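You operate a simulated robot arm through the tools that you are given. There is no shell and no other tool. Be economical: measure what you need, move in short steps, check, and stop when the job is done.

Carry out the task below with a simulated robot arm. There is one attempt and no reset: what you move stays moved.

JOB
Pack the blue card pack and green cup in the tiles box.
Fine: the pack stands in the narrow well, the cup in the wide one; then shut the lid and fasten the clasp; the other pack stays where it is. Set down upright: green cup.

The check looks at the end state, three seconds after you hand in, the way a careful person would. Anything else that was tipped, shoved, dropped, spilled or broken makes it a failure. A push-on lid holds only when it is set on centred and level and pressed home; a screw cap is set on level and turned clockwise until tight.

ROBOT AND FRAMES
A 7-joint arm with a two-finger parallel gripper, fixed in place. Base frame: the origin is at the foot of the arm, x ahead of it, y to its left, z up; the work surface is at about z = 0.82. Lengths are in m, angles in degrees, forces in N, time in s.
With the tool pointing down near the work surface it reaches from about 0.24 to 0.68 m from the base axis. Its first joint turns from -66.0 to 66.0 degrees. Payload 2.4 kg.
The TCP is the grasp point between the finger pads, 0.03 m short of the fingertips. In the tool frame z runs along the fingers and y along their closing line. The gripper opens to 0.094 m. The fingers are 0.028 m wide and 0.01 m thick; the gripper's body (0.05 by 0.096 m) begins 0.055 m behind the TCP.
Orientation is told as [roll, pitch, yaw] about the base's x, y, z axes, in that order, counted from this pose: with the fingers straight down and closing along the base's y, the tool's x points along the base's -x, its y along +y and its z along -z.

CONTROLS
- The arm moves only by the tool drive_tool. Its argument "rows" is a list of rows, each a list of 3 entries, a list of its own where there are three numbers: the closure in counts, from 0 (fully open) to 255 (shut), then the shift along the base's x, y, z in m, then the turn, a rotation vector about the base's x, y, z in degrees. In form: [[gripper, [tx, ty, tz], [ax, ay, az]], ...]. A call has 1 to 20 rows; each row is the pose to reach, as a shift and turn from the pose commanded when the call began. Rows are played at 5 a second. More than 0.05 m and 8.6 degrees between two rows, or a gripper value outside its range, and nothing of the call is played. A pose out of reach is approached as far as the arm can. The call stops where the force on the tool passes 90 N (or 10 N more than at its start, if that is more) or the arm is blocked; 0.2 s more then pass. Each finger travels about 0.153 m/s and halts on what it meets, pressing with about 24 N; the grip force reading is that of the motor and also rises with nothing between the fingers. The clock runs only during rows and for 0.2 s after the last one: add rows that repeat a pose to give the fingers time. The reply holds the time, the measured pose of the TCP, the force on the tool along the base axes, the opening and the grip force, in the units named above and with some noise, with the torque about the TCP (base axes, N m) and any sound that the robot's microphone picked up, and new pictures: "views" is both (left out), scene, wrist or none.
- Cameras (640 x 400 px; columns grow to the right, rows downward): "scene" is fixed at [0.0444, 0.4772, 1.4577]; the picture's right is [-0.70, -0.72, 0.00], its down [-0.32, 0.31, -0.90] and it looks along [0.64, -0.62, -0.44] (base axes); focal length 352 px, centre (320, 200). "wrist" rides on the gripper at [0.076, 0.014, -0.103] in the tool frame; the picture's right is [-0.18, 0.98, 0.00], its down [-0.75, -0.14, -0.64] and it looks along [-0.63, -0.12, 0.77] (tool axes); focal length 243 px, centre (320, 200). There is no depth. A picture from a camera that has moved, and an enlarged one, comes with that camera's place and axes in the base frame and with its lens.
- inspect(camera, box): a new picture of the part [left, top, right, bottom] of that camera's present view, enlarged. It takes no simulated time.
- sign_off(): hands the job in; it is judged then, once.

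Work in short steps. Places have to be worked out from the pictures, the camera data and where the tool is seen: move nearer, look again, correct. Check each grasp and each placing, and mend what went wrong. You have 120 turns and 200 pictures in all, those below and enlarged ones among them. Open the gripper and draw the arm clear of the work before you hand the job in, unless the task says otherwise; then end with one line.

The tools are called after ">>>" as name(argument=value, ...) on one line, values as JSON. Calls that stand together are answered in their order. drive_tool: Moves the arm, as the interface text tells. Its arguments: {"type":"object","properties":{"rows":{"type":"array","items":{"type":"array"}},"views":{"type":"string","enum":["both","scene","wrist","none"]}},"required":["rows"]} The other tools are called the same way: inspect (camera, box) takes an enlarged picture of a part of a camera's view; sign_off () hands the job in.

At the start:

```text
clock: 0.0
ee_pos: [0.3289, 0.0923, 1.2994]
tcp_rot: [0.1, 0.0, 0.0]
force: [-0.9, -0.7, -0.1]
wrist_torque: [0.0, 0.01, -0.01]
gripper_width: 0.0939
grasp_force: 0.1
```

scene: 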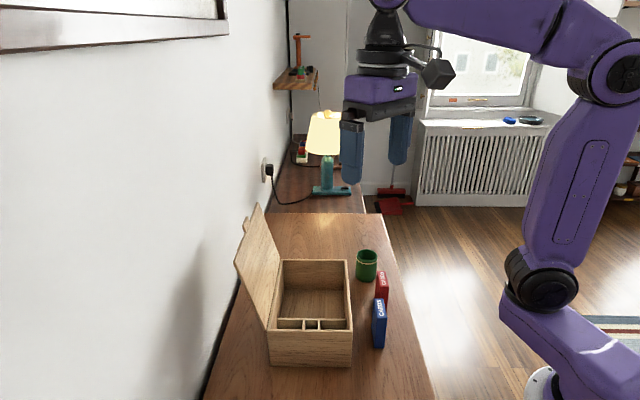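
wrist: 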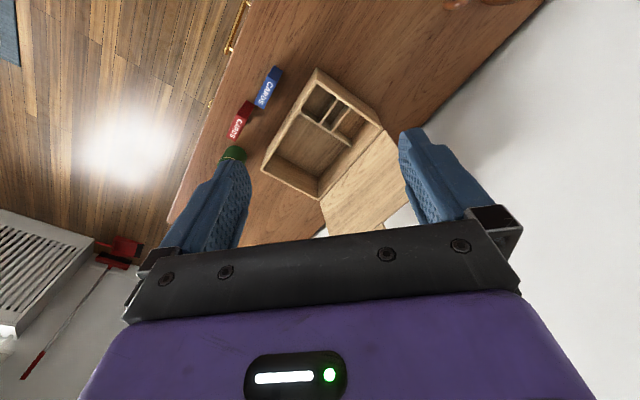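

I'll start with enlarged views of the box and the objects to measure them.

>>> inspect(camera="scene", box=[220, 190, 420, 380])

>>> inspect(camera="wrist", box=[200, 40, 440, 220])

```text
2.11 times, centred on (320, 285) of scene
camera zoom: at [0.0444, 0.4772, 1.4577], right [-0.7, -0.72, 0.0], down [-0.32, 0.31, -0.9], along [0.64, -0.62, -0.44], focal length 740 px, centre (320, 21)
```

zoom: 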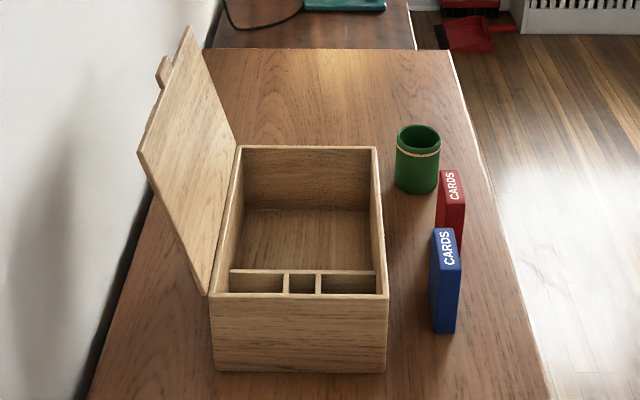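

```text
2.22 times, centred on (320, 130) of wrist
camera zoom: at [0.2511, 0.108, 1.4017], right [0.18, 0.98, 0.0], down [0.75, -0.14, 0.64], along [0.63, -0.12, -0.77], focal length 539 px, centre (320, 356)
```

zoom: 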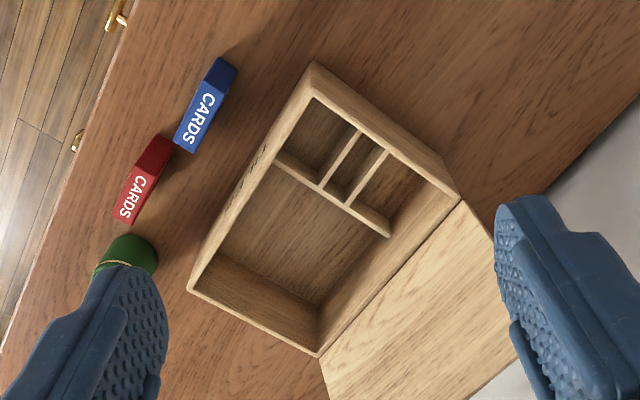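

The box sits at about 45° and its corners are near (0.355,0.083), (0.48,0.20), (0.525,-0.083) and (0.643,0.033). The rim is at z≈0.92, and the small wells are at the +y end. I'll move over that end at yaw -45 to look closer.

>>> drive_tool(rows=[[0, [0.005, 0.016, -0.03], [0, 0, -7.5]], [0, [0.011, 0.032, -0.06], [0, 0, -15]], [0, [0.017, 0.048, -0.09], [0, 0, -22.5]], [0, [0.022, 0.064, -0.12], [0, 0, -30]], [0, [0.028, 0.08, -0.15], [0, 0, -37.5]], [0, [0.033, 0.097, -0.18], [0, 0, -45]], [0, [0.033, 0.097, -0.18], [0, 0, -45]]])

```text
clock: 1.6
ee_pos: [0.3625, 0.189, 1.1174]
tcp_rot: [0.0, 0.0, -45.1]
force: [0.1, 0.0, 0.3]
wrist_torque: [0.0, -0.01, -0.01]
gripper_width: 0.0941
grasp_force: 0.1
camera wrist: at [0.3194, 0.2539, 1.2211], right [0.83, 0.56, 0.0], down [0.43, -0.63, 0.64], along [0.36, -0.53, -0.77], focal length 243 px, centre (320, 200)
```

scene: 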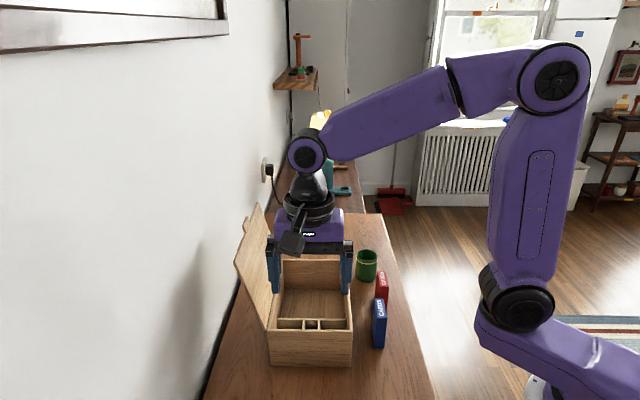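
wrist: 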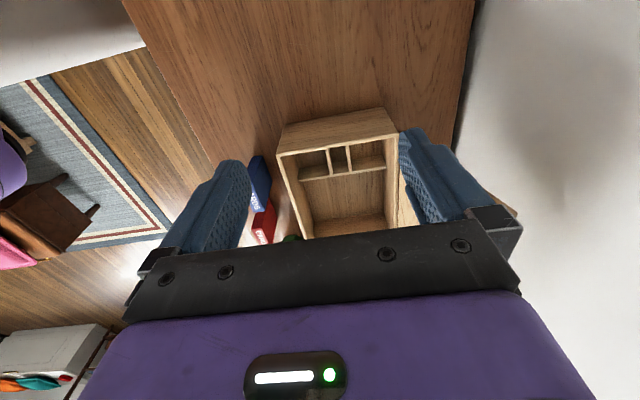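

Zooming in on the wells, packs and box in the wrist view.

>>> inspect(camera="wrist", box=[230, 90, 430, 250])

>>> inspect(camera="scene", box=[340, 240, 410, 360])

>>> inspect(camera="scene", box=[225, 195, 365, 375])

```text
2.50 times, centred on (330, 170) of wrist
camera zoom: at [0.3194, 0.2539, 1.2211], right [0.83, 0.56, 0.0], down [0.43, -0.63, 0.64], along [0.36, -0.53, -0.77], focal length 606 px, centre (295, 275)
```

zoom: 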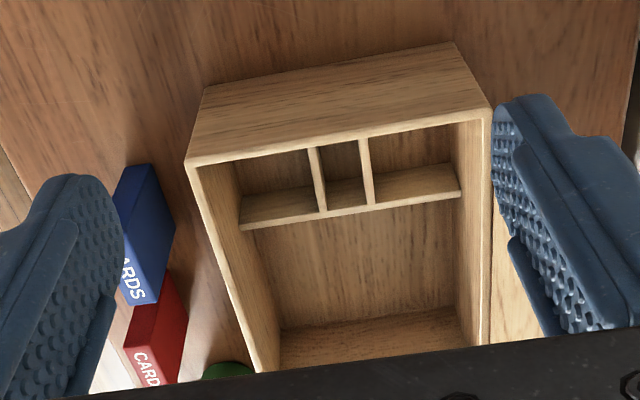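

```text
3.33 times, centred on (375, 300) of scene
camera zoom: at [0.0444, 0.4772, 1.4577], right [-0.7, -0.72, 0.0], down [-0.32, 0.31, -0.9], along [0.64, -0.62, -0.44], focal length 1172 px, centre (137, -133)
```

zoom: 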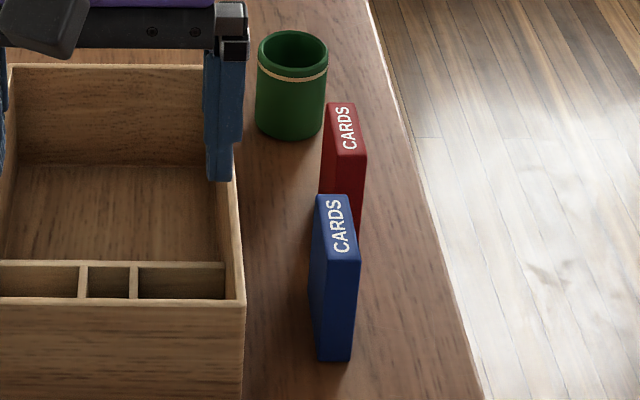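

```text
2.22 times, centred on (295, 285) of scene
camera zoom: at [0.0444, 0.4772, 1.4577], right [-0.7, -0.72, 0.0], down [-0.32, 0.31, -0.9], along [0.64, -0.62, -0.44], focal length 782 px, centre (376, 11)
```

zoom: 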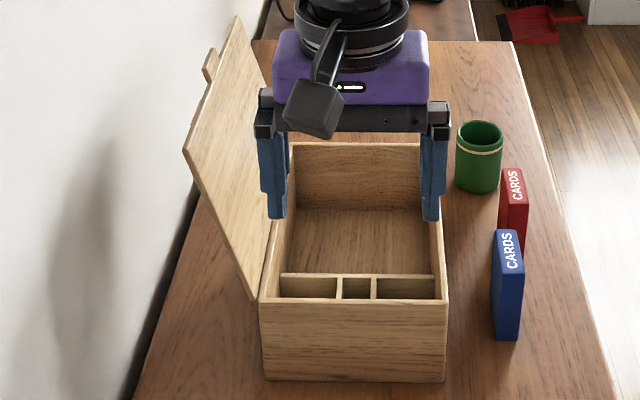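

The pack measures about 0.02×0.057×0.09 and is centred near (0.366,-0.018), aligned with the box. The narrow well is the middle one, between dividers about 0.05 tall, and the wide well is the big compartment. I'll move above the blue pack with the gripper part-closed.

>>> drive_tool(rows=[[60, [0.0, -0.045, 0], [0, 0, 0]], [100, [0.0, -0.09, 0], [0, 0, 0]], [110, [0.002, -0.135, 0], [0, 0, 0]], [110, [0.003, -0.175, -0.02], [0, 0, 0]], [110, [0.003, -0.206, -0.06], [0, 0, 0]], [110, [0.003, -0.206, -0.09], [0, 0, 0]], [110, [0.003, -0.206, -0.09], [0, 0, 0]]])

```text
refused: row 5 steps farther than a row can; nothing moved
```

One step was slightly too long, so I'll split it.

>>> drive_tool(rows=[[60, [0.0, -0.045, 0], [0, 0, 0]], [100, [0.0, -0.09, 0], [0, 0, 0]], [110, [0.002, -0.135, 0], [0, 0, 0]], [110, [0.003, -0.175, -0.01], [0, 0, 0]], [110, [0.003, -0.206, -0.04], [0, 0, 0]], [110, [0.003, -0.206, -0.07], [0, 0, 0]], [110, [0.003, -0.206, -0.09], [0, 0, 0]], [110, [0.003, -0.206, -0.09], [0, 0, 0]]])

```text
clock: 3.4
ee_pos: [0.3643, -0.0144, 1.0284]
tcp_rot: [0.0, 0.0, -45.1]
force: [-0.8, 0.5, 0.2]
wrist_torque: [-0.02, 0.02, -0.01]
gripper_width: 0.0537
grasp_force: 0.2
camera wrist: at [0.3201, 0.0497, 1.1302], right [0.83, 0.56, 0.0], down [0.43, -0.63, 0.64], along [0.36, -0.53, -0.77], focal length 243 px, centre (320, 200)
```

scene: 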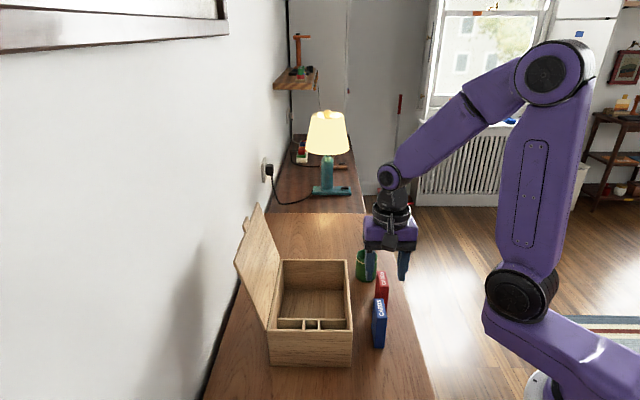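
wrist: 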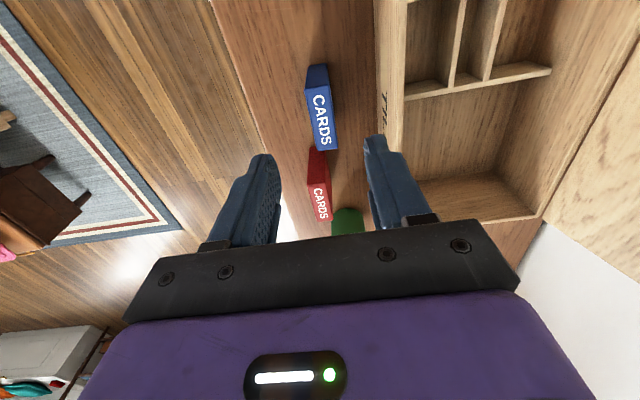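

The pack shows clearly between the fingers. I'll enlarge this view to measure it.

>>> inspect(camera="wrist", box=[270, 50, 390, 240])

>>> inspect(camera="wrist", box=[370, 0, 610, 230])

```text
2.11 times, centred on (330, 145) of wrist
camera zoom: at [0.3201, 0.0497, 1.1302], right [0.83, 0.56, 0.0], down [0.43, -0.63, 0.64], along [0.36, -0.53, -0.77], focal length 511 px, centre (299, 316)
```

zoom: 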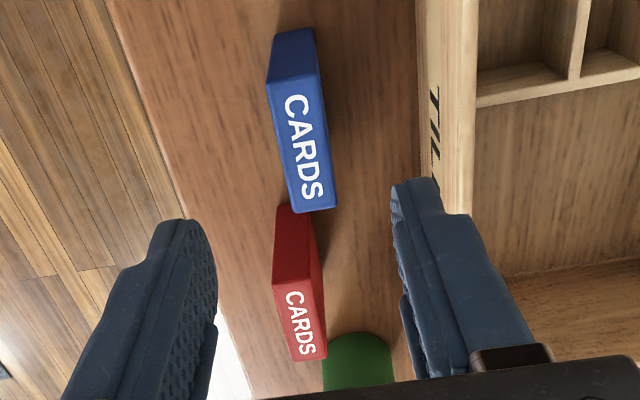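

```text
1.74 times, centred on (490, 115) of wrist
camera zoom: at [0.3201, 0.0497, 1.1302], right [0.83, 0.56, 0.0], down [0.43, -0.63, 0.64], along [0.36, -0.53, -0.77], focal length 422 px, centre (24, 348)
```

zoom: 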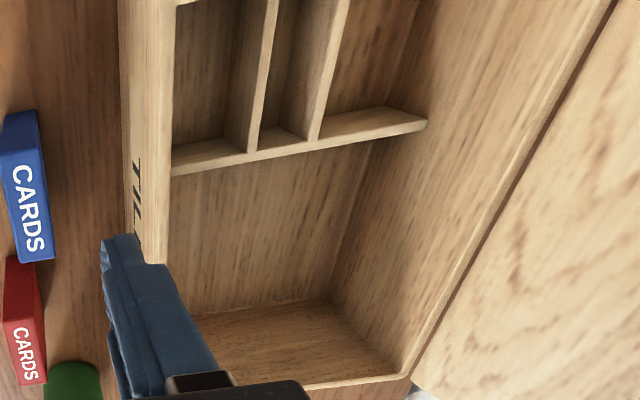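

The top of the blue pack is centred at about (0.371,-0.021). I'll shift slightly, descend to z≈0.912 and close.

>>> drive_tool(rows=[[110, [0.0065, -0.0065, -0.03], [0, 0, 0]], [110, [0.0065, -0.0065, -0.06], [0, 0, 0]], [110, [0.0065, -0.0065, -0.09], [0, 0, 0]], [110, [0.0065, -0.0065, -0.116], [0, 0, 0]], [110, [0.0065, -0.0065, -0.116], [0, 0, 0]]])

>>> inspect(camera="scene", box=[340, 220, 430, 360])

```text
clock: 4.6
ee_pos: [0.369, -0.022, 0.9135]
tcp_rot: [0.0, -0.1, -45.1]
force: [-0.2, 0.6, 0.5]
wrist_torque: [-0.01, -0.01, 0.03]
gripper_width: 0.0535
grasp_force: 0.0
camera wrist: at [0.325, 0.043, 1.0159], right [0.83, 0.56, 0.0], down [0.43, -0.63, 0.64], along [0.36, -0.53, -0.77], focal length 243 px, centre (320, 200)
```

scene: 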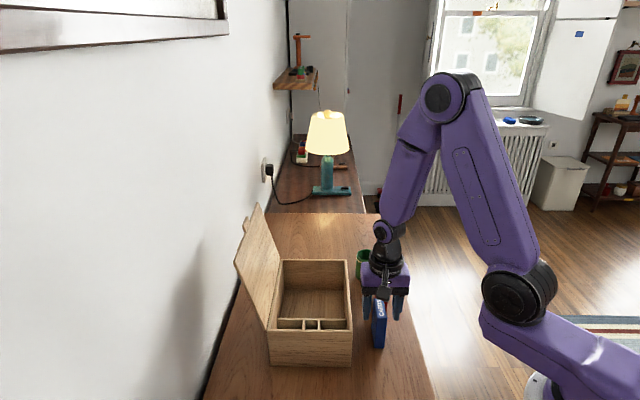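
wrist: 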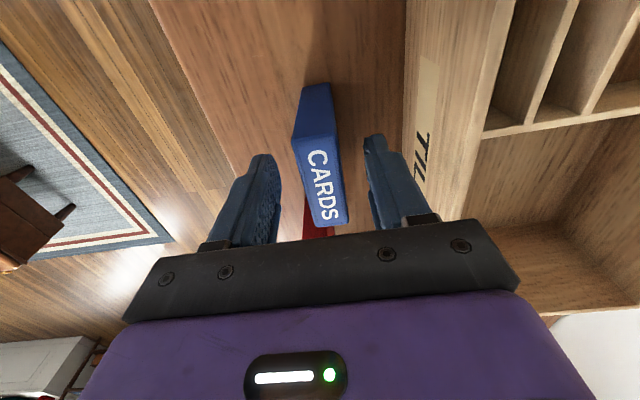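

```text
2.86 times, centred on (385, 290) of scene
camera zoom: at [0.0444, 0.4772, 1.4577], right [-0.7, -0.72, 0.0], down [-0.32, 0.31, -0.9], along [0.64, -0.62, -0.44], focal length 1005 px, centre (134, -57)
```

zoom: 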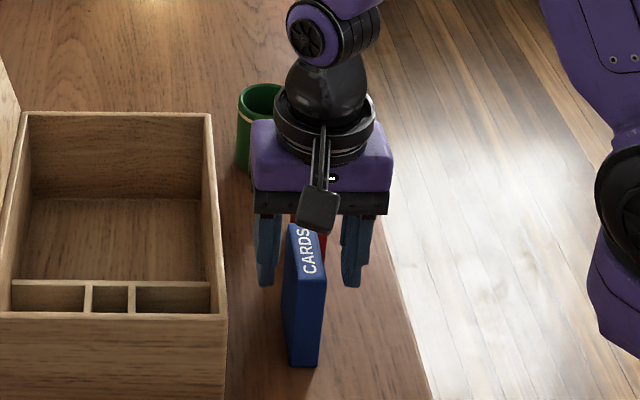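

The pack is centred between the fingers to about 2 mm, so I'll close the gripper.

>>> drive_tool(rows=[[150, [0, 0, 0], [0, 0, 0]], [190, [0, 0, 0], [0, 0, 0]], [230, [0, 0, 0], [0, 0, 0]], [230, [0, 0, 0], [0, 0, 0]], [230, [0, 0, 0.02], [0, 0, 0]], [230, [0, 0, 0.05], [0, 0, 0]], [230, [0, 0, 0.09], [0, 0, 0]], [230, [0, 0, 0.13], [0, 0, 0]], [230, [0, 0, 0.14], [0, 0, 0]]])

```text
clock: 6.6
ee_pos: [0.3687, -0.0229, 1.0571]
tcp_rot: [0.0, 0.0, -45.0]
force: [-0.1, -0.1, -1.1]
wrist_torque: [0.02, 0.01, 0.01]
gripper_width: 0.0213
grasp_force: 24.0
camera wrist: at [0.325, 0.0416, 1.1585], right [0.83, 0.56, 0.0], down [0.43, -0.63, 0.64], along [0.36, -0.53, -0.77], focal length 243 px, centre (320, 200)
```

scene: 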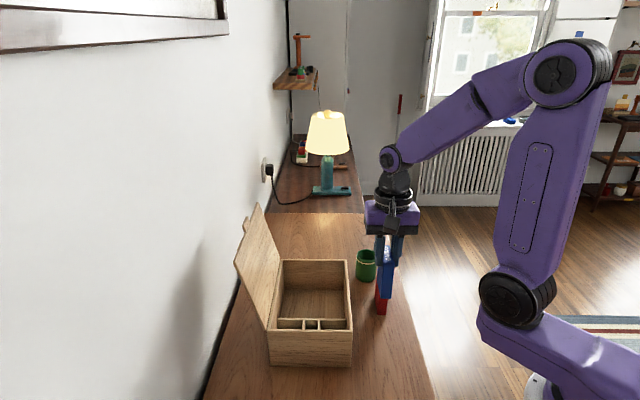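
wrist: 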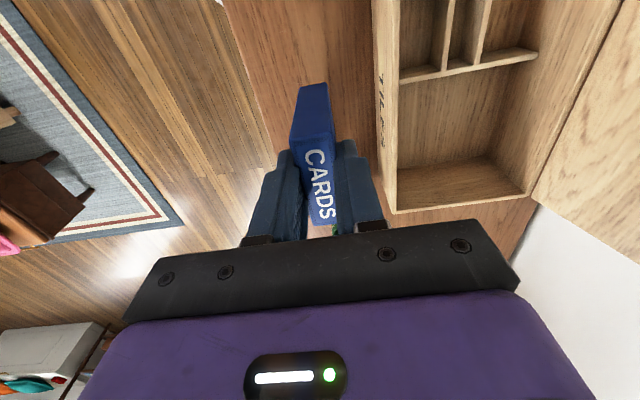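

The pack is held with 0.021 m between the pads. I'll move toward the box corner for a clear view of the well.

>>> drive_tool(rows=[[230, [-0.002, 0.03, 0.01], [0, 0, 0]], [230, [-0.005, 0.065, 0.02], [0, 0, 0]], [230, [-0.009, 0.1, 0.02], [0, 0, 0]], [230, [-0.009, 0.1, 0.02], [0, 0, 0]]], views="wrist")

>>> inspect(camera="wrist", box=[280, 20, 520, 230])

```text
clock: 7.6
ee_pos: [0.3616, 0.0789, 1.071]
tcp_rot: [0.1, 0.1, -45.0]
force: [0.3, 0.4, 0.0]
wrist_torque: [-0.02, 0.03, -0.03]
gripper_width: 0.0214
grasp_force: 23.6
camera wrist: at [0.3181, 0.1434, 1.1746], right [0.83, 0.56, 0.0], down [0.43, -0.63, 0.64], along [0.36, -0.53, -0.77], focal length 243 px, centre (320, 200)
```

wrist: 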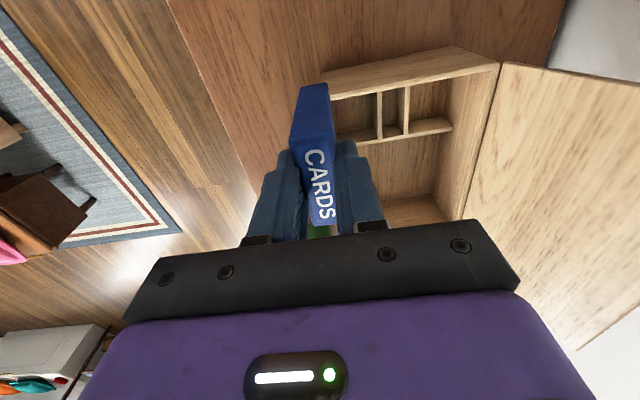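

```text
1.90 times, centred on (400, 125) of wrist
camera zoom: at [0.3181, 0.1434, 1.1746], right [0.83, 0.56, 0.0], down [0.43, -0.63, 0.64], along [0.36, -0.53, -0.77], focal length 462 px, centre (168, 343)
```

zoom: 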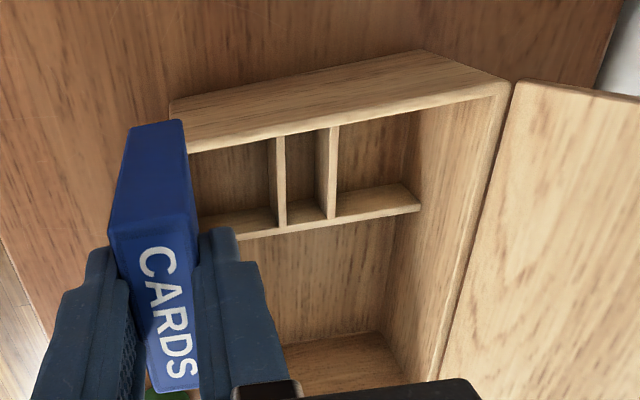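

Zooming tighter on the well itself.

>>> inspect(camera="wrist", box=[330, 60, 460, 150])

```text
4.44 times, centred on (395, 105) of wrist
camera zoom: at [0.3181, 0.1434, 1.1746], right [0.83, 0.56, 0.0], down [0.43, -0.63, 0.64], along [0.36, -0.53, -0.77], focal length 1078 px, centre (-13, 622)
```

zoom: 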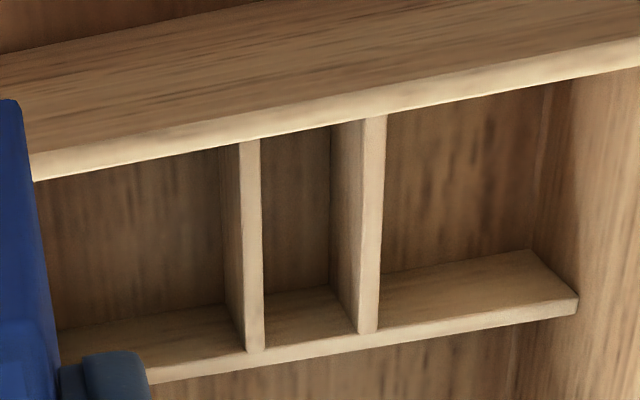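

The ribs are about 0.037 tall with 0.0275 between them. The well is centred near (0.452,0.108). I'll move above it and then lower until the pack bottom is just over the rim.

>>> drive_tool(rows=[[230, [0.03, 0.01, 0], [0, 0, 0]], [230, [0.06, 0.02, 0], [0, 0, 0]], [230, [0.0905, 0.0295, 0], [0, 0, 0]], [230, [0.0905, 0.0295, -0.02], [0, 0, 0]], [230, [0.0905, 0.0295, -0.04], [0, 0, 0]], [230, [0.0905, 0.0295, -0.04], [0, 0, 0]]])

>>> inspect(camera="scene", box=[240, 240, 380, 370])

>>> inspect(camera="wrist", box=[220, 20, 420, 230])

```text
clock: 9.0
ee_pos: [0.4513, 0.1087, 1.0345]
tcp_rot: [0.0, 0.0, -45.0]
force: [-0.2, 0.0, -1.3]
wrist_torque: [0.02, -0.03, -0.01]
gripper_width: 0.0215
grasp_force: 23.5
camera wrist: at [0.4079, 0.1735, 1.1369], right [0.83, 0.56, 0.0], down [0.43, -0.63, 0.64], along [0.36, -0.53, -0.77], focal length 243 px, centre (320, 200)
```

scene: 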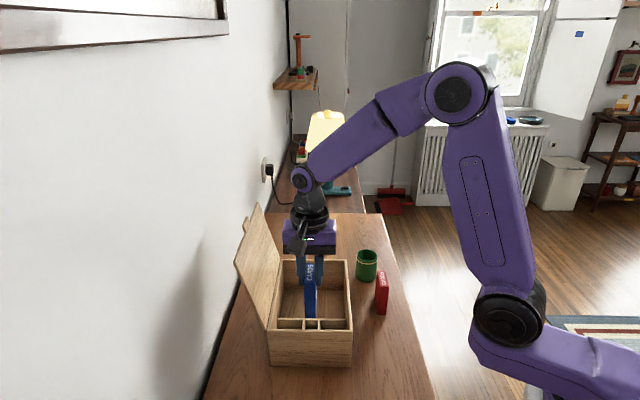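
wrist: 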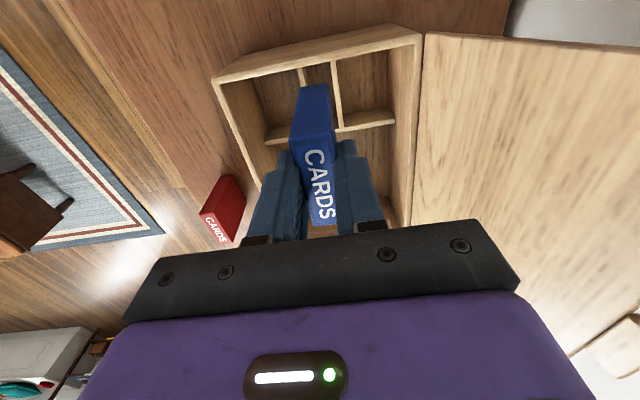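

```text
3.08 times, centred on (310, 305) of scene
camera zoom: at [0.0444, 0.4772, 1.4577], right [-0.7, -0.72, 0.0], down [-0.32, 0.31, -0.9], along [0.64, -0.62, -0.44], focal length 1082 px, centre (351, -123)
```

zoom: 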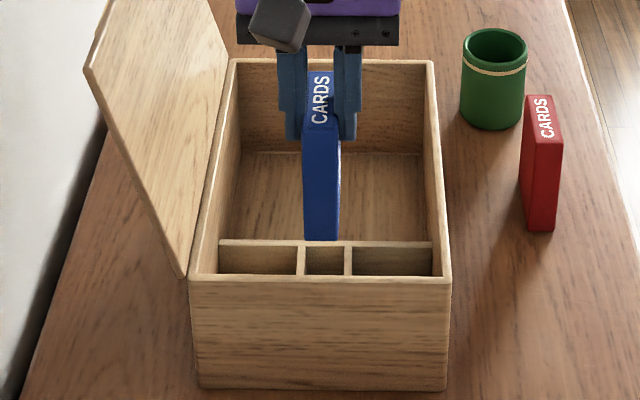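

```text
1.90 times, centred on (320, 125) of wrist
camera zoom: at [0.4079, 0.1735, 1.1369], right [0.83, 0.56, 0.0], down [0.43, -0.63, 0.64], along [0.36, -0.53, -0.77], focal length 462 px, centre (320, 343)
```

zoom: 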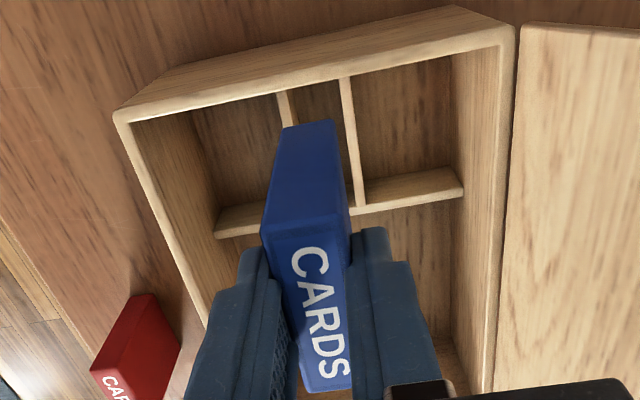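

Projecting the pack bottom into the scene view agrees with my estimate to about 1 px. The ribs centre at u≈0.3965 and the pack is at u=0.396, so I'll lower between the ribs.

>>> drive_tool(rows=[[230, [0.0004, 0.0, -0.03], [0, 0, 0]], [230, [0.0004, 0.0, -0.055], [0, 0, 0]], [230, [0.0004, 0.0, -0.07], [0, 0, 0]], [230, [0.0004, 0, -0.08], [0, 0, 0]], [230, [0.0004, 0, -0.09], [0, 0, 0]], [230, [0.0004, 0, -0.09], [0, 0, 0]]])

>>> inspect(camera="scene", box=[240, 240, 380, 370])

```text
clock: 10.4
ee_pos: [0.4521, 0.1056, 0.9431]
tcp_rot: [0.0, 0.1, -45.0]
force: [-0.7, 0.5, -0.7]
wrist_torque: [0.03, 0.0, 0.0]
gripper_width: 0.0213
grasp_force: 24.0
camera wrist: at [0.4088, 0.1701, 1.0445], right [0.83, 0.56, 0.0], down [0.43, -0.63, 0.64], along [0.36, -0.53, -0.77], focal length 243 px, centre (320, 200)
```

scene: 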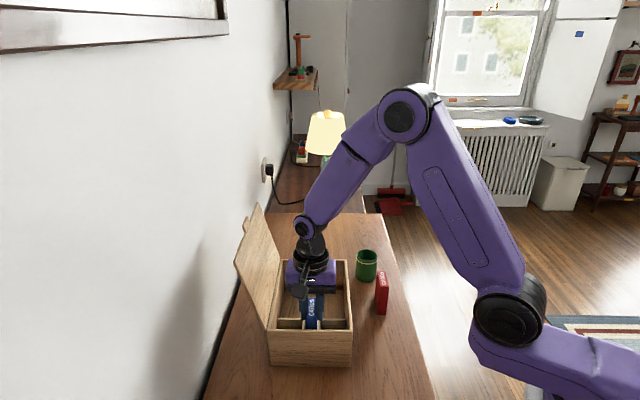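
wrist: 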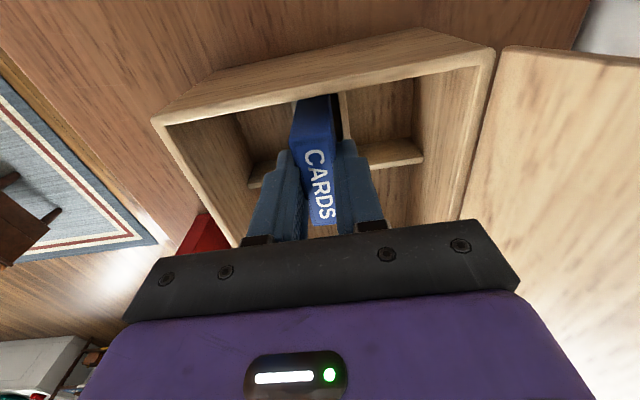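

```text
3.08 times, centred on (310, 305) of scene
camera zoom: at [0.0444, 0.4772, 1.4577], right [-0.7, -0.72, 0.0], down [-0.32, 0.31, -0.9], along [0.64, -0.62, -0.44], focal length 1082 px, centre (351, -123)
```

zoom: 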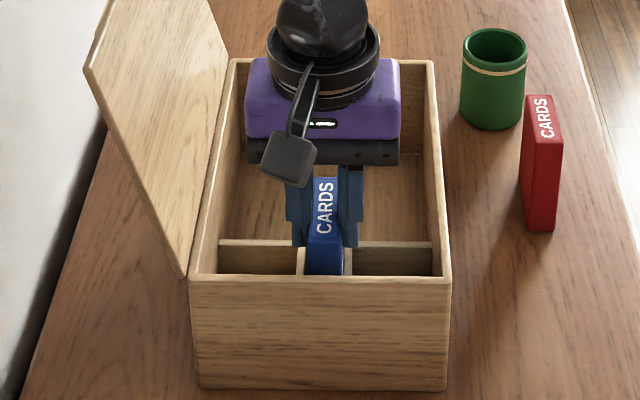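

The pack has gone in between the ribs with no contact force. I'll correct a little toward +u and go down the remaining ~2 cm.

>>> drive_tool(rows=[[230, [0.0005, 0.0015, -0.007], [0, 0, 0]], [230, [0.0005, 0.0015, -0.014], [0, 0, 0]], [230, [0.0005, 0.0015, -0.02], [0, 0, 0]], [230, [0.0005, 0.0015, -0.02], [0, 0, 0]]], views="wrist")

>>> inspect(camera="scene", box=[240, 240, 380, 370])

```text
clock: 11.4
ee_pos: [0.4522, 0.1087, 0.9235]
tcp_rot: [0.1, 0.0, -45.0]
force: [0.2, -0.2, -0.6]
wrist_torque: [0.03, 0.01, 0.0]
gripper_width: 0.0213
grasp_force: 23.8
camera wrist: at [0.4085, 0.1734, 1.0249], right [0.83, 0.56, 0.0], down [0.43, -0.63, 0.64], along [0.36, -0.53, -0.77], focal length 243 px, centre (320, 200)
```

wrist: 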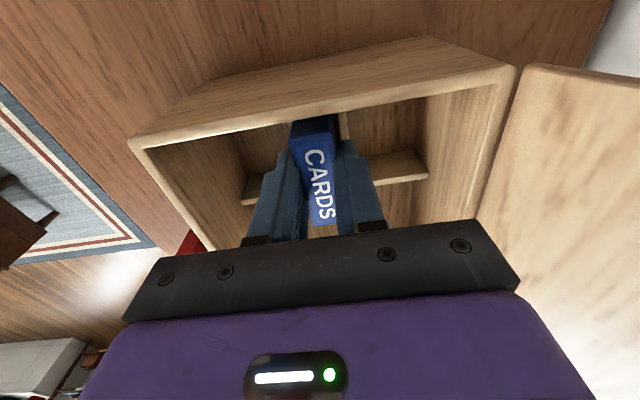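

```text
3.08 times, centred on (310, 305) of scene
camera zoom: at [0.0444, 0.4772, 1.4577], right [-0.7, -0.72, 0.0], down [-0.32, 0.31, -0.9], along [0.64, -0.62, -0.44], focal length 1082 px, centre (351, -123)
```

zoom: 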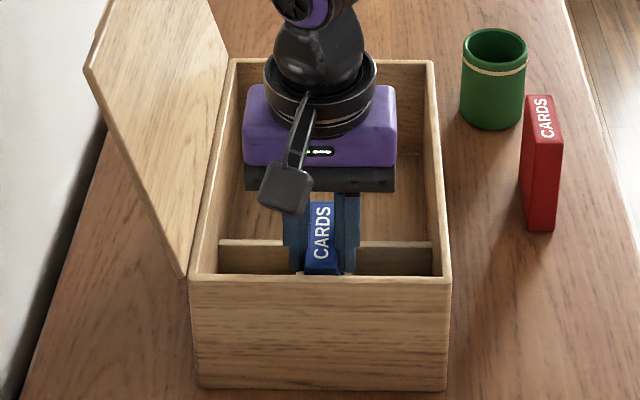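

There's no contact yet and the bottom is at about 0.83. I'll creep down a few more mm until it touches.

>>> drive_tool(rows=[[230, [0, 0, -0.002], [0, 0, 0]], [230, [0, 0, -0.004], [0, 0, 0]], [230, [0, 0, -0.004], [0, 0, 0]]], views="none")

```text
clock: 12.2
ee_pos: [0.4528, 0.108, 0.9204]
tcp_rot: [0.3, -0.1, -45.0]
force: [-10.1, -2.3, 53.2]
wrist_torque: [-0.25, 0.8, -0.06]
gripper_width: 0.0214
grasp_force: 23.3
```

It has reached the floor. I'll ease up, open and retreat straight up.

>>> drive_tool(rows=[[230, [0, 0, 0.003], [0, 0, 0]], [180, [0, 0, 0.003], [0, 0, 0]], [130, [0, 0, 0.003], [0, 0, 0]], [120, [0, 0, 0.003], [0, 0, 0]], [120, [0, 0, 0.03], [0, 0, 0]], [120, [0, 0, 0.07], [0, 0, 0]], [120, [0, 0, 0.11], [0, 0, 0]], [120, [0, 0, 0.14], [0, 0, 0]]])

>>> inspect(camera="scene", box=[240, 230, 400, 370])

>>> inspect(camera="wrist", box=[200, 20, 440, 230])

```text
clock: 14.0
ee_pos: [0.4545, 0.106, 1.0594]
tcp_rot: [0.0, 0.1, -45.0]
force: [-0.4, 0.4, 0.3]
wrist_torque: [0.0, 0.0, 0.02]
gripper_width: 0.0497
grasp_force: 0.0
camera wrist: at [0.4102, 0.172, 1.1615], right [0.83, 0.56, 0.0], down [0.43, -0.63, 0.64], along [0.36, -0.53, -0.77], focal length 243 px, centre (320, 200)
```

scene: 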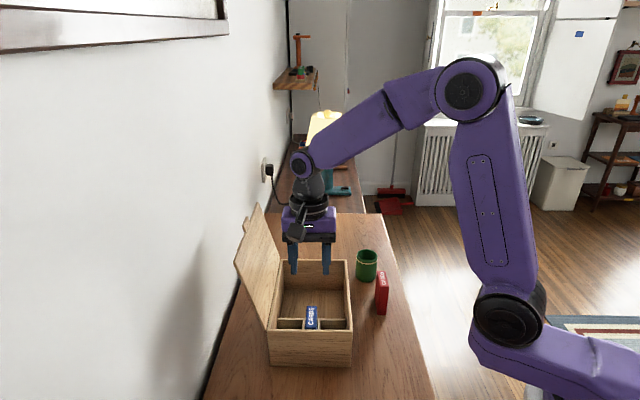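
wrist: 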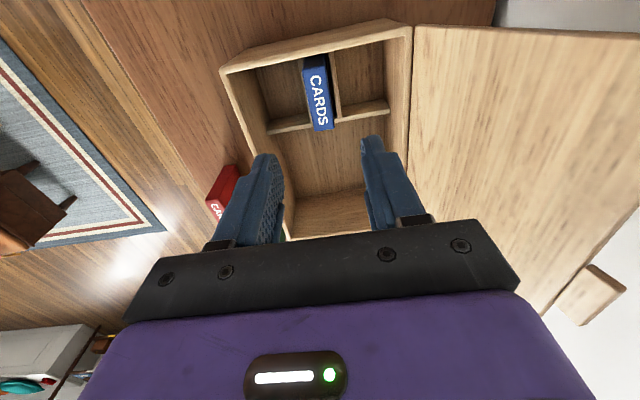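

```text
2.86 times, centred on (320, 300) of scene
camera zoom: at [0.0444, 0.4772, 1.4577], right [-0.7, -0.72, 0.0], down [-0.32, 0.31, -0.9], along [0.64, -0.62, -0.44], focal length 1005 px, centre (320, -86)
```

zoom: 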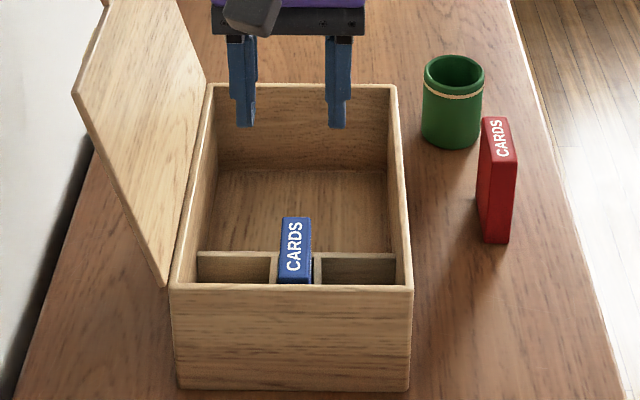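

```text
1.90 times, centred on (320, 125) of wrist
camera zoom: at [0.4102, 0.172, 1.1615], right [0.83, 0.56, 0.0], down [0.43, -0.63, 0.64], along [0.36, -0.53, -0.77], focal length 462 px, centre (320, 343)
```

zoom: 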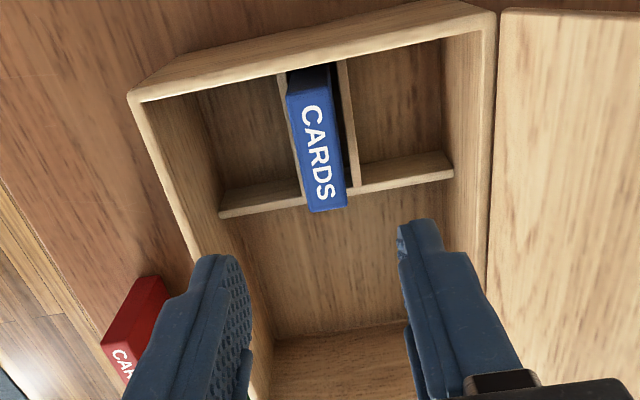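

The pack is standing in the narrow well. The cup is at about (0.526,-0.173), 0.056 across and 0.06 tall. I'll move above it to look.

>>> drive_tool(rows=[[100, [0.011, -0.045, 0], [0, 0, 0]], [80, [0.022, -0.09, 0], [0, 0, 0]], [50, [0.033, -0.135, 0], [0, 0, 0]], [50, [0.044, -0.18, 0], [0, 0, 0]], [50, [0.055, -0.225, 0], [0, 0, 0]], [50, [0.066, -0.27, -0.01], [0, 0, 0]], [50, [0.066, -0.27, -0.03], [0, 0, 0]], [50, [0.066, -0.27, -0.03], [0, 0, 0]]])

>>> inspect(camera="wrist", box=[200, 20, 440, 230])

```text
clock: 15.8
ee_pos: [0.5181, -0.1591, 1.0264]
tcp_rot: [0.0, 0.1, -45.0]
force: [1.2, 0.4, 0.3]
wrist_torque: [-0.02, -0.02, -0.03]
gripper_width: 0.0756
grasp_force: 0.1
camera wrist: at [0.4735, -0.0944, 1.1294], right [0.83, 0.56, 0.0], down [0.43, -0.63, 0.64], along [0.36, -0.53, -0.77], focal length 243 px, centre (320, 200)
```

scene: 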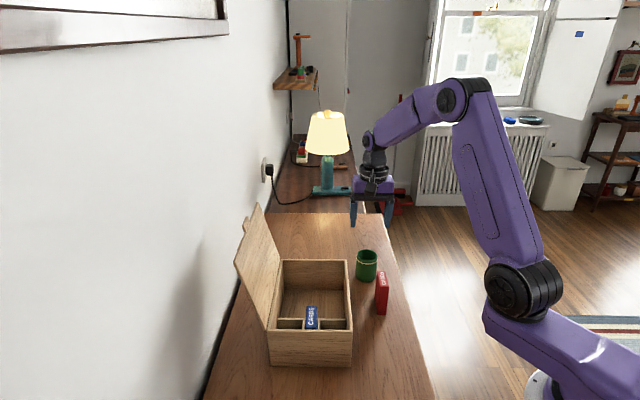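
wrist: 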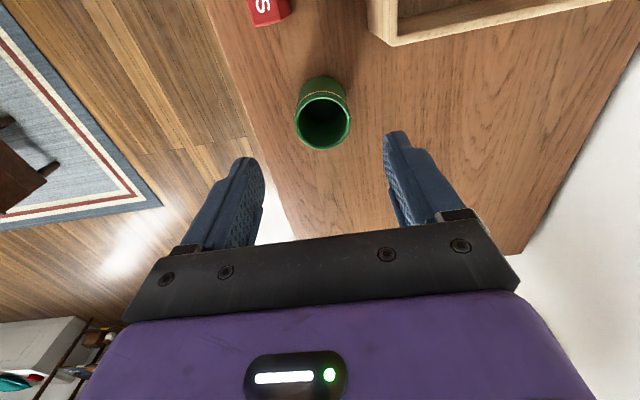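

```text
1.90 times, centred on (320, 125) of wrist
camera zoom: at [0.4735, -0.0944, 1.1294], right [0.83, 0.56, 0.0], down [0.43, -0.63, 0.64], along [0.36, -0.53, -0.77], focal length 462 px, centre (320, 343)
```

zoom: 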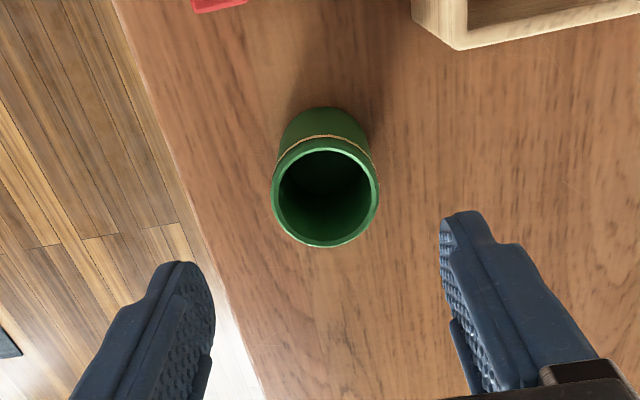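

The cup rim is about 0.059 across and centred at about (0.5325,-0.177), so it only fits the big compartment. I'll open a bit more, centre and descend over it.

>>> drive_tool(rows=[[24, [0.0144, -0.0177, -0.02], [0, 0, 0]], [24, [0.0144, -0.0177, -0.06], [0, 0, 0]], [24, [0.0144, -0.0177, -0.09], [0, 0, 0]], [24, [0.0144, -0.0177, -0.11], [0, 0, 0]], [24, [0.0144, -0.0177, -0.11], [0, 0, 0]]])

>>> inspect(camera="wrist", box=[200, 20, 440, 230])

```text
clock: 17.0
ee_pos: [0.5337, -0.1774, 0.9178]
tcp_rot: [0.1, 0.0, -45.1]
force: [-0.1, 0.4, 0.3]
wrist_torque: [-0.01, -0.01, -0.01]
gripper_width: 0.0854
grasp_force: 0.1
camera wrist: at [0.4903, -0.1119, 1.0205], right [0.83, 0.56, 0.0], down [0.43, -0.63, 0.64], along [0.36, -0.53, -0.77], focal length 243 px, centre (320, 200)
```

scene: 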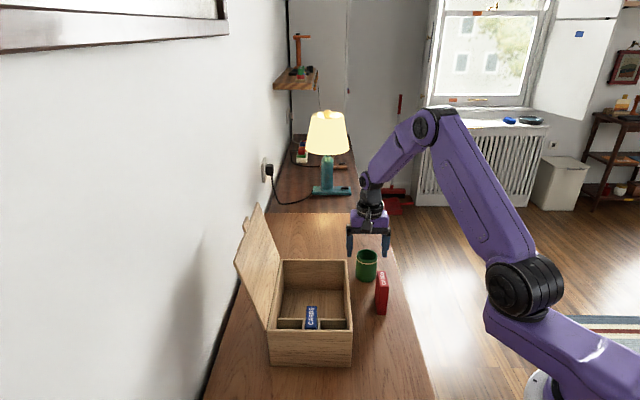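
wrist: 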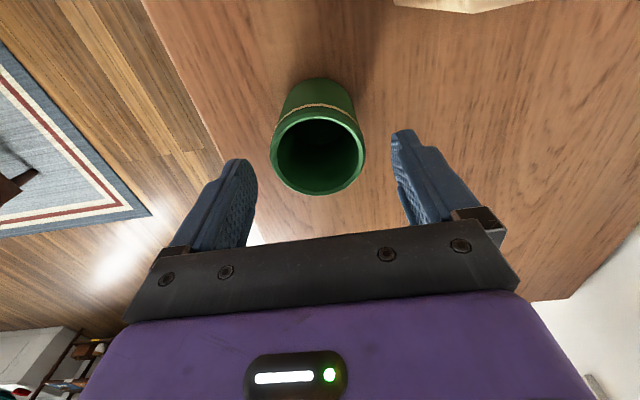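

```text
1.90 times, centred on (320, 125) of wrist
camera zoom: at [0.4903, -0.1119, 1.0205], right [0.83, 0.56, 0.0], down [0.43, -0.63, 0.64], along [0.36, -0.53, -0.77], focal length 462 px, centre (320, 343)
```

zoom: 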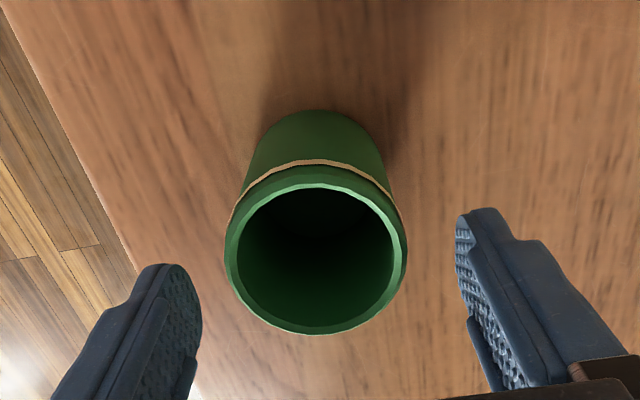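

The cup is centred between the fingers, so I'll go down 0.055 and close.

>>> drive_tool(rows=[[24, [0, 0, -0.03], [0, 0, 0]], [24, [0, 0, -0.055], [0, 0, 0]], [24, [0, 0, -0.055], [0, 0, 0]], [70, [0, 0, -0.055], [0, 0, 0]], [110, [0, 0, -0.055], [0, 0, 0]], [150, [0, 0, -0.055], [0, 0, 0]], [150, [0, 0, -0.055], [0, 0, 0]]])

```text
clock: 18.6
ee_pos: [0.5352, -0.1783, 0.8648]
tcp_rot: [0.0, 0.0, -45.0]
force: [-0.2, -0.7, 0.8]
wrist_torque: [-0.01, 0.01, -0.05]
gripper_width: 0.0574
grasp_force: 24.5
camera wrist: at [0.4917, -0.1126, 0.9659], right [0.83, 0.56, 0.0], down [0.43, -0.63, 0.64], along [0.36, -0.53, -0.77], focal length 243 px, centre (320, 200)
```

scene: 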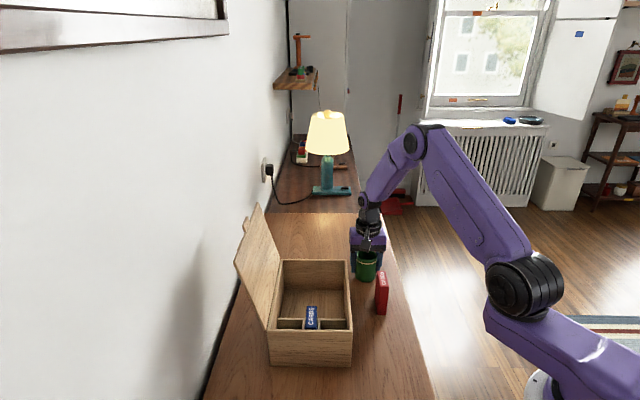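
wrist: 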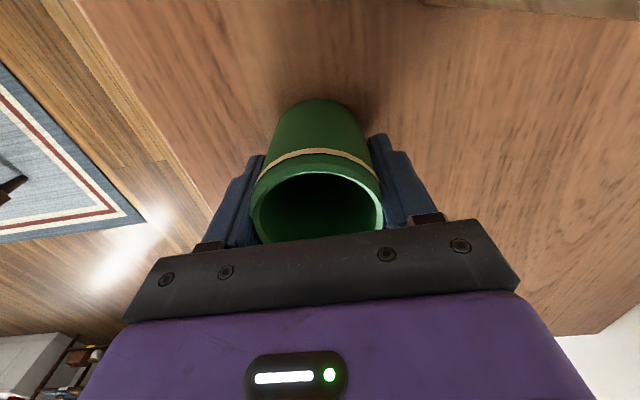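

Gripped at 0.057. I'll lift it and carry it over the wide well.

>>> drive_tool(rows=[[150, [0, 0, 0.03], [0, 0, 0]], [150, [0, 0, 0.07], [0, 0, 0]], [150, [0, 0, 0.11], [0, 0, 0]], [150, [0, 0, 0.15], [0, 0, 0]], [150, [-0.001, 0.04, 0.15], [0, 0, 0]], [150, [-0.002, 0.08, 0.15], [0, 0, 0]], [150, [-0.003, 0.12, 0.15], [0, 0, 0]], [150, [-0.004, 0.16, 0.15], [0, 0, 0]], [150, [-0.004, 0.207, 0.15], [0, 0, 0]], [150, [-0.004, 0.207, 0.13], [0, 0, 0]], [150, [-0.004, 0.207, 0.13], [0, 0, 0]]])

>>> inspect(camera="scene", box=[240, 220, 400, 370])

```text
clock: 21.0
ee_pos: [0.5297, 0.0297, 0.9943]
tcp_rot: [0.0, 0.1, -44.9]
force: [0.1, -0.2, -0.5]
wrist_torque: [-0.03, 0.03, -0.04]
gripper_width: 0.0576
grasp_force: 23.9
camera wrist: at [0.4852, 0.0943, 1.0963], right [0.83, 0.56, 0.0], down [0.43, -0.63, 0.64], along [0.36, -0.53, -0.77], focal length 243 px, centre (320, 200)
```

scene: 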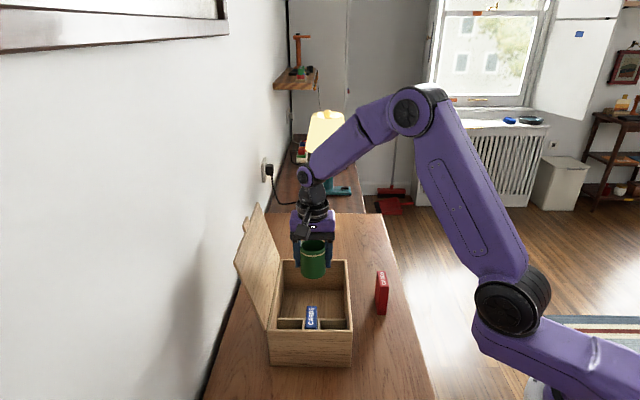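
wrist: 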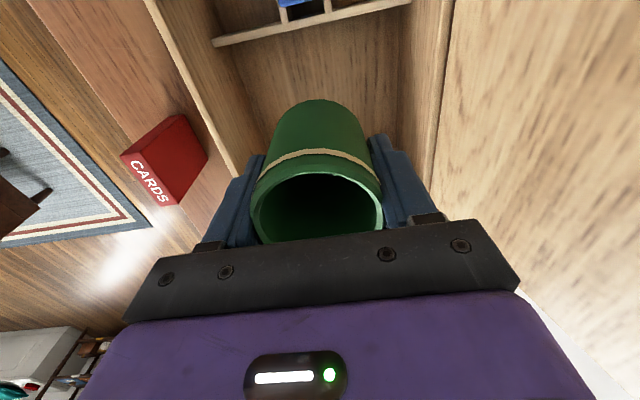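

```text
2.67 times, centred on (320, 295) of scene
camera zoom: at [0.0444, 0.4772, 1.4577], right [-0.7, -0.72, 0.0], down [-0.32, 0.31, -0.9], along [0.64, -0.62, -0.44], focal length 938 px, centre (320, -53)
```

zoom: 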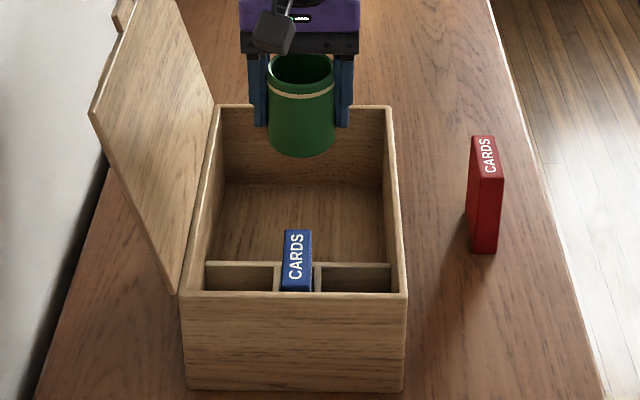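

Everything is clear. I'll lower most of the way into the wide well, then creep down to contact.

>>> drive_tool(rows=[[150, [0.001, 0, -0.03], [0, 0, 0]], [150, [0.001, 0, -0.06], [0, 0, 0]], [150, [0.001, 0, -0.09], [0, 0, 0]], [150, [0.001, 0, -0.11], [0, 0, 0]], [150, [0.001, 0, -0.117], [0, 0, 0]], [150, [0.001, 0, -0.117], [0, 0, 0]]])

```text
clock: 22.4
ee_pos: [0.529, 0.0266, 0.8776]
tcp_rot: [0.0, 0.0, -44.9]
force: [0.2, -0.9, -0.8]
wrist_torque: [-0.03, -0.01, 0.0]
gripper_width: 0.0573
grasp_force: 24.1
camera wrist: at [0.485, 0.0921, 0.9801], right [0.83, 0.56, 0.0], down [0.43, -0.63, 0.64], along [0.36, -0.53, -0.77], focal length 243 px, centre (320, 200)
```

scene: 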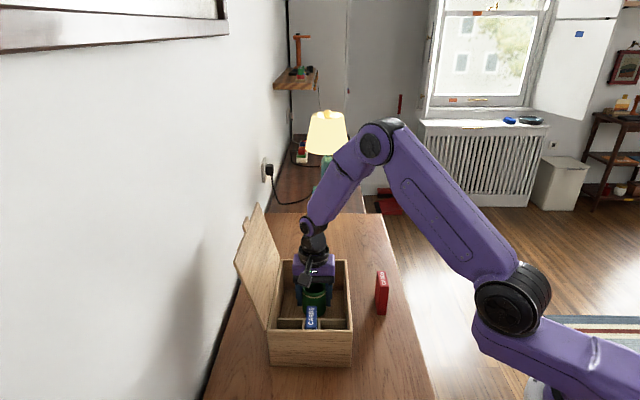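
wrist: 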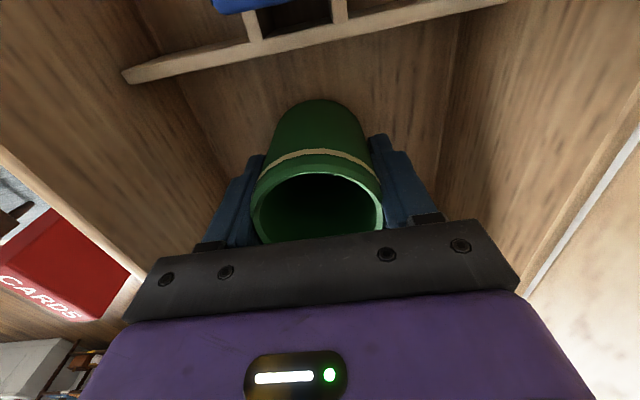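

Creeping down the last few mm.

>>> drive_tool(rows=[[150, [0, 0, -0.002], [0, 0, 0]], [150, [0, 0, -0.004], [0, 0, 0]], [150, [0, 0, -0.005], [0, 0, 0]], [150, [0, 0, -0.005], [0, 0, 0]]], views="none")

```text
clock: 23.4
ee_pos: [0.5282, 0.0271, 0.8713]
tcp_rot: [0.0, -0.1, -45.0]
force: [0.2, 0.1, -0.5]
wrist_torque: [0.01, 0.0, -0.02]
gripper_width: 0.0573
grasp_force: 23.7
```

>>> drive_tool(rows=[[150, [0, 0, -0.0015], [0, 0, 0]], [150, [0, 0, -0.0015], [0, 0, 0]]], views="none")

```text
clock: 24.0
ee_pos: [0.5287, 0.0267, 0.8698]
tcp_rot: [0.0, 0.0, -45.0]
force: [0.8, 0.8, -1.0]
wrist_torque: [-0.01, 0.02, -0.02]
gripper_width: 0.0573
grasp_force: 23.7
```

There's still no contact, so I'll keep creeping.

>>> drive_tool(rows=[[150, [0, 0, -0.001], [0, 0, 0]], [150, [0, 0, -0.002], [0, 0, 0]], [150, [0, 0, -0.002], [0, 0, 0]]], views="none")

```text
clock: 24.8
ee_pos: [0.5298, 0.0285, 0.8692]
tcp_rot: [0.2, 0.0, -45.0]
force: [-3.3, 0.8, 19.5]
wrist_torque: [0.03, 0.33, 0.01]
gripper_width: 0.0574
grasp_force: 24.3
```

Contact at 19 N. I'll release and rise.

>>> drive_tool(rows=[[150, [0, 0, 0.001], [0, 0, 0]], [110, [0, 0, 0.001], [0, 0, 0]], [70, [0, 0, 0.001], [0, 0, 0]], [30, [0, 0, 0.001], [0, 0, 0]], [30, [0, 0, 0.001], [0, 0, 0]], [30, [0, 0, 0.03], [0, 0, 0]], [30, [0, 0, 0.07], [0, 0, 0]], [30, [0, 0, 0.115], [0, 0, 0]], [30, [0, 0, 0.16], [0, 0, 0]], [30, [0, 0, 0.2], [0, 0, 0]], [30, [0, 0, 0.2], [0, 0, 0]]])

>>> inspect(camera="scene", box=[220, 190, 400, 370])

```text
clock: 27.2
ee_pos: [0.534, 0.0286, 1.0713]
tcp_rot: [-0.1, 0.0, -44.9]
force: [-1.0, 0.2, 0.1]
wrist_torque: [-0.02, 0.02, -0.04]
gripper_width: 0.0829
grasp_force: 0.0
camera wrist: at [0.4893, 0.0931, 1.1731], right [0.83, 0.56, 0.0], down [0.43, -0.63, 0.64], along [0.36, -0.53, -0.77], focal length 243 px, centre (320, 200)
```

scene: 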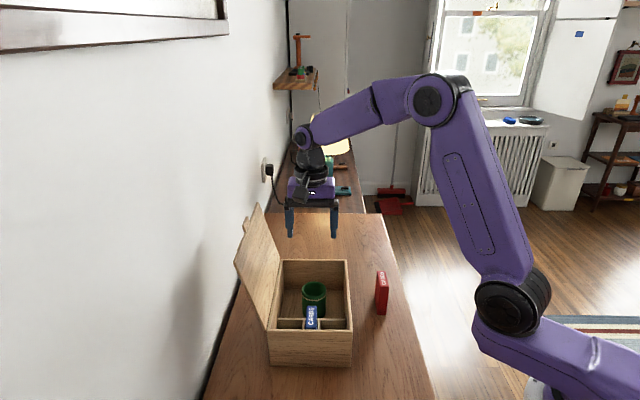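
wrist: 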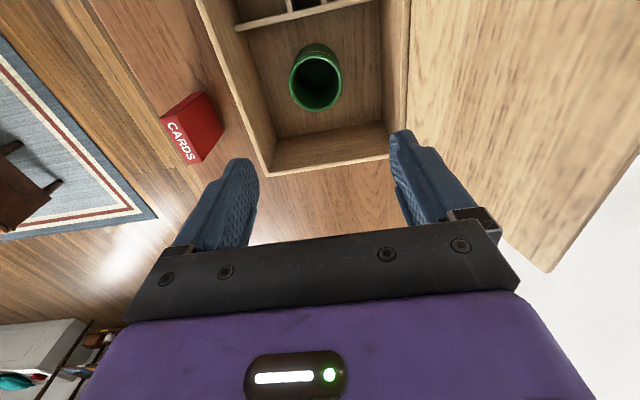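

```text
2.22 times, centred on (310, 280) of scene
camera zoom: at [0.0444, 0.4772, 1.4577], right [-0.7, -0.72, 0.0], down [-0.32, 0.31, -0.9], along [0.64, -0.62, -0.44], focal length 782 px, centre (342, 22)
```

zoom: 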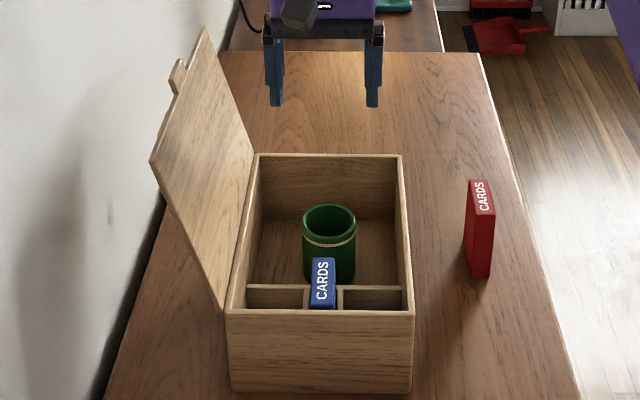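

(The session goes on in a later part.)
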